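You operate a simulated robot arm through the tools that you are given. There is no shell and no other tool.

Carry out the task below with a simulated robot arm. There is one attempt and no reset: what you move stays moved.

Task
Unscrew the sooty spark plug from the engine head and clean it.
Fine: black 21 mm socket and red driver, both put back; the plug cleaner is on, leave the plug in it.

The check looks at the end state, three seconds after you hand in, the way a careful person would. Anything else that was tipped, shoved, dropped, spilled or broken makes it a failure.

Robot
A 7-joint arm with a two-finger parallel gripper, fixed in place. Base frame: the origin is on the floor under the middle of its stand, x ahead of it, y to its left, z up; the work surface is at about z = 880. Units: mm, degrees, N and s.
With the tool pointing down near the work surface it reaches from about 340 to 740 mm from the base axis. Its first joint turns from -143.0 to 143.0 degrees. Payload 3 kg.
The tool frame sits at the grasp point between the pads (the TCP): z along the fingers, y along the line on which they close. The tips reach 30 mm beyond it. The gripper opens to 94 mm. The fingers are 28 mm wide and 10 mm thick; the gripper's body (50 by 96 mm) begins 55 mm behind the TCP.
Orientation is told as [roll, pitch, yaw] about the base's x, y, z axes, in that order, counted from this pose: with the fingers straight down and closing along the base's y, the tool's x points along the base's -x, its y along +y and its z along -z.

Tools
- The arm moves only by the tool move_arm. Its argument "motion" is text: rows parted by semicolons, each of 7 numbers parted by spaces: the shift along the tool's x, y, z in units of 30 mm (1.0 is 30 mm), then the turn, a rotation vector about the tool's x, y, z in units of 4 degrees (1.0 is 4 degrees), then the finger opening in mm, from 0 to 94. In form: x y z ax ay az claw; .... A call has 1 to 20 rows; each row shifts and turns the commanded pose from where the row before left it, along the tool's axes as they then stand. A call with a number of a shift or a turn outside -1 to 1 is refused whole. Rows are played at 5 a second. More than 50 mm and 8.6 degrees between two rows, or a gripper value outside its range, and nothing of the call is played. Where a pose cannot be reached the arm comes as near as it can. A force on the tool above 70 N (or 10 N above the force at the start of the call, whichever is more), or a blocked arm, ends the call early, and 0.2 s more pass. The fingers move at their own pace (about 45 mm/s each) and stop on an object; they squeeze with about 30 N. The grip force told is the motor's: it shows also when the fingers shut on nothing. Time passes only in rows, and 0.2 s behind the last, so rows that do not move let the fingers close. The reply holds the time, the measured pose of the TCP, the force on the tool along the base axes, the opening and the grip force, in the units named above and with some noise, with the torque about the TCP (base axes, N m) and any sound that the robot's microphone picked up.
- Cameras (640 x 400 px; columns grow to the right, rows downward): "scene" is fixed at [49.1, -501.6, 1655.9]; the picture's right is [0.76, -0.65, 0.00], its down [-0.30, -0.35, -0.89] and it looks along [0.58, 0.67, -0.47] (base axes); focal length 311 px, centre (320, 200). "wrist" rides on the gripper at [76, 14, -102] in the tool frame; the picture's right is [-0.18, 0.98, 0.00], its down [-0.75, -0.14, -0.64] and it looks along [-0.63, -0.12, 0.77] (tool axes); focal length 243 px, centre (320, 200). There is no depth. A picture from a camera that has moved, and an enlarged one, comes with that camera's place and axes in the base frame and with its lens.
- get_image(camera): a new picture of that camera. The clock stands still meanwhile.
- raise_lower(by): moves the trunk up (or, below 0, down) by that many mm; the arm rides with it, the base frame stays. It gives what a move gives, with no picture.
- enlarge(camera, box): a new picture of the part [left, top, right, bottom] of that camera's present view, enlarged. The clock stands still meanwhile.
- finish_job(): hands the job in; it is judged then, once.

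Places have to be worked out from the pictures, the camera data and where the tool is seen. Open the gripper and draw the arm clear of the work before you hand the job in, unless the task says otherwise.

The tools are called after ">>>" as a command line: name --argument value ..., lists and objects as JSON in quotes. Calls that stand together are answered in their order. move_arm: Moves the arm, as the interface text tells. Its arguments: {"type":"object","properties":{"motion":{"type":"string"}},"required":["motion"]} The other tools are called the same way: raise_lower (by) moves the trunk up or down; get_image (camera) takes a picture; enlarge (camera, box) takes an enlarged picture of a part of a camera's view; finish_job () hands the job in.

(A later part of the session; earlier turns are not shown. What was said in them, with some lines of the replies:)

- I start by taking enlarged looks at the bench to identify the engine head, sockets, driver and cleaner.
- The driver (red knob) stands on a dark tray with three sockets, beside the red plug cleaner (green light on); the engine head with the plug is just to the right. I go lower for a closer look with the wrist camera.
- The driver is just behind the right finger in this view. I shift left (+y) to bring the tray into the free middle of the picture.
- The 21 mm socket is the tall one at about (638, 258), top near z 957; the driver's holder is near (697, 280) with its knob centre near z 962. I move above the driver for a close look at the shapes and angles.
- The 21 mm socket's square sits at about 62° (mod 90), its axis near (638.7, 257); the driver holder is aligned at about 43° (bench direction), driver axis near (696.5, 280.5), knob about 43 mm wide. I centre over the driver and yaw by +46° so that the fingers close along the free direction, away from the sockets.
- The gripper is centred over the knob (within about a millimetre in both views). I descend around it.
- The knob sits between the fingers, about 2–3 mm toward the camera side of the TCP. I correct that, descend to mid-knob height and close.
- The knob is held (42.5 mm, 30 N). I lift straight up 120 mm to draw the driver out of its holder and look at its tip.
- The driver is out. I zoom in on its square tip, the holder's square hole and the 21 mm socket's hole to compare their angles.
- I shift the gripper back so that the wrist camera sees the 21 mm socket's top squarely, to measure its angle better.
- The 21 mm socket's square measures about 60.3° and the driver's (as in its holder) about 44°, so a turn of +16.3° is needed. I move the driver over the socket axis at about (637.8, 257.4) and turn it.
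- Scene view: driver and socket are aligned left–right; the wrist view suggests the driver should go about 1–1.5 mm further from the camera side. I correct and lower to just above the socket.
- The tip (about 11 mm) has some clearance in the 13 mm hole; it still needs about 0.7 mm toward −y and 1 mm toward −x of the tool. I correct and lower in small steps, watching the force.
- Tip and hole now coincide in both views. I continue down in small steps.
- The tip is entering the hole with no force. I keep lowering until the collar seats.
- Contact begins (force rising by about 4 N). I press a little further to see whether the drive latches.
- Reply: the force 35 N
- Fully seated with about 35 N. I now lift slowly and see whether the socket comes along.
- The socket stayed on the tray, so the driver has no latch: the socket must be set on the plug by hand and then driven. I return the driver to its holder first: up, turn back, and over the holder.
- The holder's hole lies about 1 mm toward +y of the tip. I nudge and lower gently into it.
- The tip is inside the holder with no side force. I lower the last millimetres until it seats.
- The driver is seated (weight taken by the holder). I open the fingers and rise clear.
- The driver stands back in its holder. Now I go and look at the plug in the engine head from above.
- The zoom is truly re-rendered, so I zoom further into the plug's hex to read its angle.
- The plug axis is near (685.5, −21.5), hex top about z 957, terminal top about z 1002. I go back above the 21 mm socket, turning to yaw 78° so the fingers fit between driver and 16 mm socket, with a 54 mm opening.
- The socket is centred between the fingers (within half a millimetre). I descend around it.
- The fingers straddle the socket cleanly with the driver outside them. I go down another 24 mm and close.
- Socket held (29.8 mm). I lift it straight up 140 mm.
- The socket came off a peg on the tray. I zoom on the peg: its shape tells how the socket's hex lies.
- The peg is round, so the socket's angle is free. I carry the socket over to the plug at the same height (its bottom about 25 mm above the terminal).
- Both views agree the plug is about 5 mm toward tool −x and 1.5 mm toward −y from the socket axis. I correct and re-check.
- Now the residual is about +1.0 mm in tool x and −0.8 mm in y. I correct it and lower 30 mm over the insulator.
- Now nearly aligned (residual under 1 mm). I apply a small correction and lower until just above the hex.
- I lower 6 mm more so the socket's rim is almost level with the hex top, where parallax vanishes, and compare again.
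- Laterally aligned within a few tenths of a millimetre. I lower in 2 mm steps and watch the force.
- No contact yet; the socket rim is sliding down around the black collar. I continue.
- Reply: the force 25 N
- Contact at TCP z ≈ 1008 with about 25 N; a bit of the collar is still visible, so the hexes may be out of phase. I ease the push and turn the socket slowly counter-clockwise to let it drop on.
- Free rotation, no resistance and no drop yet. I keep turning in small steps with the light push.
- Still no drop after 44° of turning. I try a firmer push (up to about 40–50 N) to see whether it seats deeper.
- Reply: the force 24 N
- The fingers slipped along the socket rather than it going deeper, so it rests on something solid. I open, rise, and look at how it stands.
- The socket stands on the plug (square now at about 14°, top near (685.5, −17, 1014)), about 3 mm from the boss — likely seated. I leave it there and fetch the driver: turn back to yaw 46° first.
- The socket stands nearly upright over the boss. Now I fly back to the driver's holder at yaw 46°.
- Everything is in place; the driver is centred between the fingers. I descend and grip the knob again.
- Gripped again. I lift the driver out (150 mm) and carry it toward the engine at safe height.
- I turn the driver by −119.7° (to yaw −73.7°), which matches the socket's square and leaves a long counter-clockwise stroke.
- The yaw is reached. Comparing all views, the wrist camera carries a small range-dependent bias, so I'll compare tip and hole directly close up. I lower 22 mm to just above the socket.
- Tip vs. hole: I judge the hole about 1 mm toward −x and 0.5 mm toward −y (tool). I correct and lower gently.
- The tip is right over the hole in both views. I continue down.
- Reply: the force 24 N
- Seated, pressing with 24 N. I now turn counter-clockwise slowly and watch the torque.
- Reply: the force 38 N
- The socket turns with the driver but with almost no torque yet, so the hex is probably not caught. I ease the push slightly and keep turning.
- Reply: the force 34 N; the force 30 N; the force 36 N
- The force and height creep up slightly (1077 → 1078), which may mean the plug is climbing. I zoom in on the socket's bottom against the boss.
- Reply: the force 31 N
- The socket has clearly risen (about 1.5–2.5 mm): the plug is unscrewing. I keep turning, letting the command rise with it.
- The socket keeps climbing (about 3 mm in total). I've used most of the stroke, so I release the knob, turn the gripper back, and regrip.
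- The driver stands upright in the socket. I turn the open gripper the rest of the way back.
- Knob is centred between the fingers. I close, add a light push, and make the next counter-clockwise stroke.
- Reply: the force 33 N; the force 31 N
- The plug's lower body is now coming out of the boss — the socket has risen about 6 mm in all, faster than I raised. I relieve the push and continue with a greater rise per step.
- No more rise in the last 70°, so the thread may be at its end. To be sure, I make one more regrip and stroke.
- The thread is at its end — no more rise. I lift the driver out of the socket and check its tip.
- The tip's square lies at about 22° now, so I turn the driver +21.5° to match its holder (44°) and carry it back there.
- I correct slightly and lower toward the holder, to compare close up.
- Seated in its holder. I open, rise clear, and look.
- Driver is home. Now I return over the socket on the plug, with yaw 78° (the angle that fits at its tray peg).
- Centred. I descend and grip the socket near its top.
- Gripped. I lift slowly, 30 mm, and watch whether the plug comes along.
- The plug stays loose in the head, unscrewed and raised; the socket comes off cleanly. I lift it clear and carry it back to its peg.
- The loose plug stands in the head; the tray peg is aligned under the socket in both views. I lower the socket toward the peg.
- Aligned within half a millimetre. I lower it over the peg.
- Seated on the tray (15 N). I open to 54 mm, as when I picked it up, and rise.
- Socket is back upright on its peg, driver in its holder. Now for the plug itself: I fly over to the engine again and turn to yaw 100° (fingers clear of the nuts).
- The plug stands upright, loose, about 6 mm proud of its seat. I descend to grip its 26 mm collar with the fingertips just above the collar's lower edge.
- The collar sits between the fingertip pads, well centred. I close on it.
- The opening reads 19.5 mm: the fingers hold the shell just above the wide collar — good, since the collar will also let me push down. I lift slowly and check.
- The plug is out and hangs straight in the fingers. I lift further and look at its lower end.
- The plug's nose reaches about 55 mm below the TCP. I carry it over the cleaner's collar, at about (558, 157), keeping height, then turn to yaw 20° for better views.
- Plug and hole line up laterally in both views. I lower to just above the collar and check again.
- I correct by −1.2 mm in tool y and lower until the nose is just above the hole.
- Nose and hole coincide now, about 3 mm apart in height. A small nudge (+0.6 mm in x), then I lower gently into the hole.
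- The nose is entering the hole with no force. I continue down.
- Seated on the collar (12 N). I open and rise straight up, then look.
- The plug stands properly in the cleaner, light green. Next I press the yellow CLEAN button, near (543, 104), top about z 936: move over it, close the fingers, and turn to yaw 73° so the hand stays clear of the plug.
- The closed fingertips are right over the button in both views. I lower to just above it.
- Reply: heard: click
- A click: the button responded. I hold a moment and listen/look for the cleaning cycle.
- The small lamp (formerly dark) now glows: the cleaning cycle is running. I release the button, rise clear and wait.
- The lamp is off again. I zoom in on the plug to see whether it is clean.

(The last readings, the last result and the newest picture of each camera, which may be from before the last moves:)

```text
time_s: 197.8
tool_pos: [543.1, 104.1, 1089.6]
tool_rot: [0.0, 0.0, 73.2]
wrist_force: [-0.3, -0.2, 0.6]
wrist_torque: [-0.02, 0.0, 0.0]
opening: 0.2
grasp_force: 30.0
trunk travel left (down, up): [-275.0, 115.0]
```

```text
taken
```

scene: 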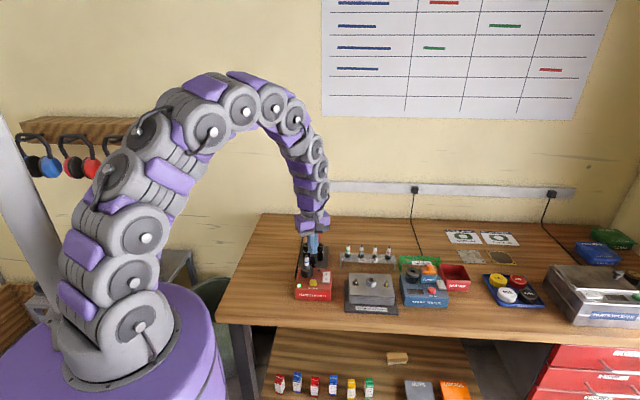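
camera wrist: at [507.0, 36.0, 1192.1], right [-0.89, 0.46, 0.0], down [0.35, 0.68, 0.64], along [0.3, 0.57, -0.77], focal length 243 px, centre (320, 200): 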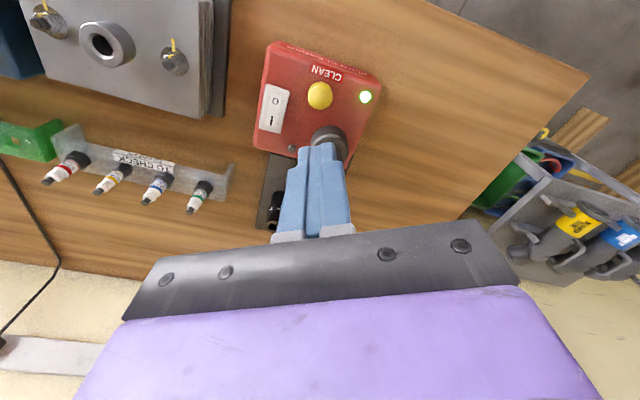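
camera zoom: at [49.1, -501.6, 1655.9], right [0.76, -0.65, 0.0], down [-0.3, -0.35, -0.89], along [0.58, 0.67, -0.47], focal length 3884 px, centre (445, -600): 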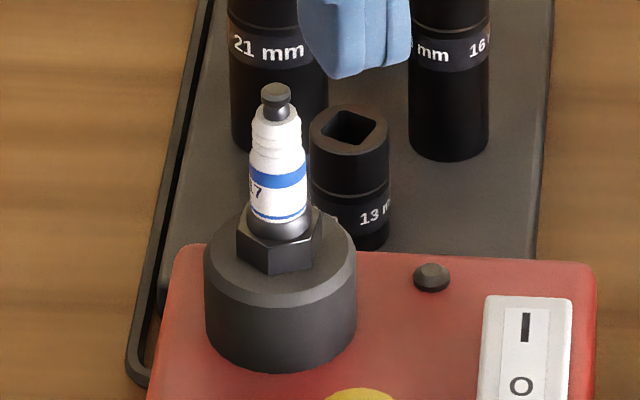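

The soot is gone: the clean hex is visible and the plug sits in the cleaner, which stays on. I open the gripper and draw the arm up and clear.

>>> move_arm --motion "0 0 -1 0 0 0 40; 0 0 -1 0 0 0 94; 0 0 -1 0 0 0 94; 0.6 0 -1 0 0 0 94; 0.6 0 -1 0 0 0 94; 0.6 0 -1 0 0 0 94; 0.6 0 -1 0 0 0 94; 0 0 0 0 0 0 94; 0 0 0 0 0 0 94; 0 0 0 0 0 0 94"

>>> enlarge --camera "scene" --box '[270, 210, 430, 310]'

>>> enlarge --camera "scene" --box '[290, 225, 335, 275]'

>>> enlarge --camera "scene" --box '[340, 262, 400, 315]'

>>> enlarge --camera "scene" --box '[390, 210, 550, 310]'

```text
time_s: 200.0
tool_pos: [522.2, 36.0, 1300.0]
tool_rot: [0.0, 0.1, 73.1]
wrist_force: [-0.9, 0.1, 0.4]
wrist_torque: [-0.01, 0.0, 0.03]
opening: 94.1
grasp_force: 0.0
trunk travel left (down, up): [-275.0, 115.0]
```

```text
4.00 times, centred on (350, 260) of scene
camera zoom: at [49.1, -501.6, 1655.9], right [0.76, -0.65, 0.0], down [-0.3, -0.35, -0.89], along [0.58, 0.67, -0.47], focal length 1243 px, centre (200, -40)
```

zoom: 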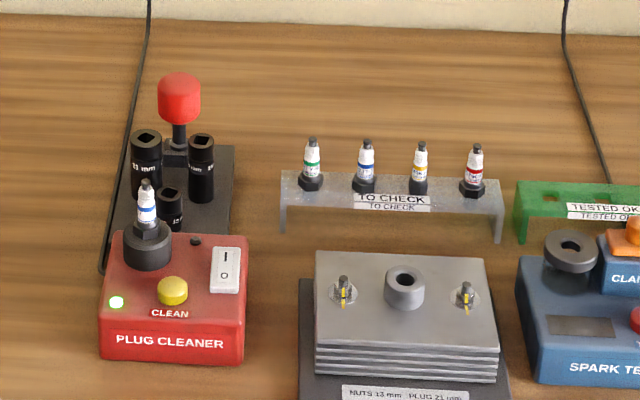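

```text
8.00 times, centred on (312, 250) of scene
camera zoom: at [49.1, -501.6, 1655.9], right [0.76, -0.65, 0.0], down [-0.3, -0.35, -0.89], along [0.58, 0.67, -0.47], focal length 2485 px, centre (380, -200)
```

zoom: 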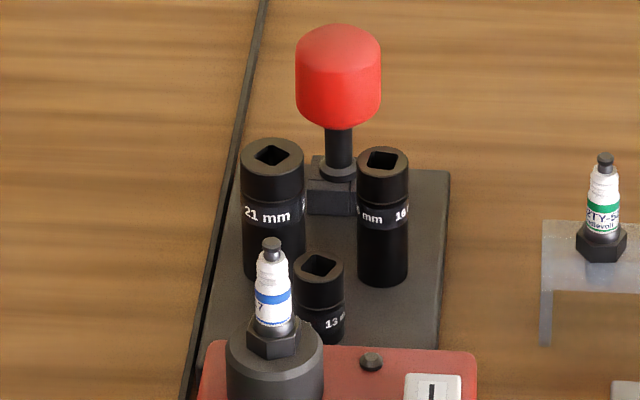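

```text
7.55 times, centred on (370, 288) of scene
camera zoom: at [49.1, -501.6, 1655.9], right [0.76, -0.65, 0.0], down [-0.3, -0.35, -0.89], along [0.58, 0.67, -0.47], focal length 2345 px, centre (-57, -468)
```

zoom: 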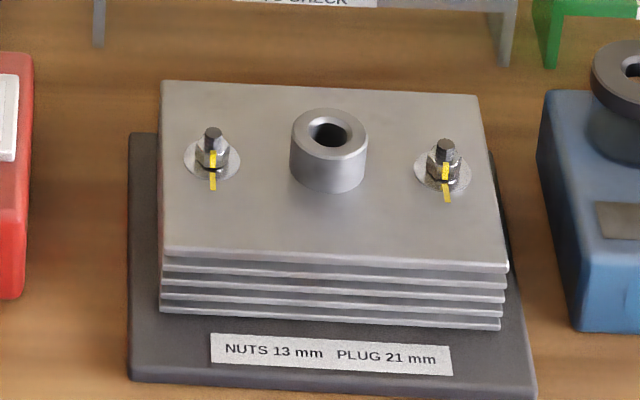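

```text
4.00 times, centred on (470, 260) of scene
camera zoom: at [49.1, -501.6, 1655.9], right [0.76, -0.65, 0.0], down [-0.3, -0.35, -0.89], along [0.58, 0.67, -0.47], focal length 1243 px, centre (-280, -40)
```

zoom: 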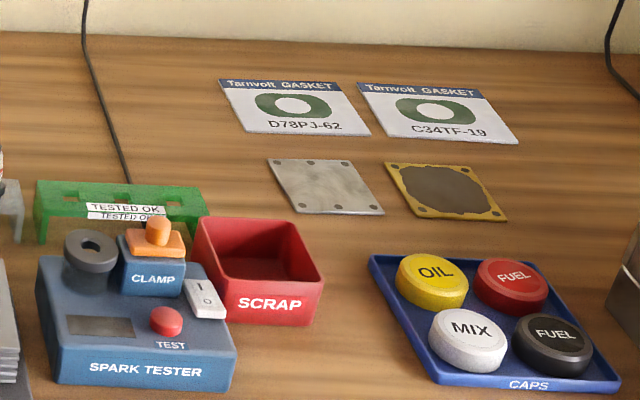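

Everything matches the starting layout: the driver is in its holder, the 21 mm socket is on its peg, and the nuts with their marks are unchanged. The clean plug sits in the cleaner, which is still on. The gripper is open and clear of the work, so I hand in.

>>> finish_job

```text
The job is handed in.
```

The spark plug is out of the engine head, cleaned, and sitting in the plug cleaner, and I've handed the job in.

- **Unscrewing:** the driver does not latch onto the socket, so I set the 21 mm socket on the plug by hand. I then turned it out with the red driver in several strokes until it stopped rising.
- **Cleaning:** I seated the plug in the cleaner's collar and pressed CLEAN. It clicked and the small lamp lit briefly. When the lamp went out, the soot was gone and the hex was visible.
- **Tools put back:** the 21 mm socket is on its peg and the driver is in its holder, both upright.
- **Everything else:** the cleaner is still switched on with its green light lit. The nuts still line up with their yellow marks, and nothing else on the bench looks moved. The gripper is open and the arm is clear of the work.
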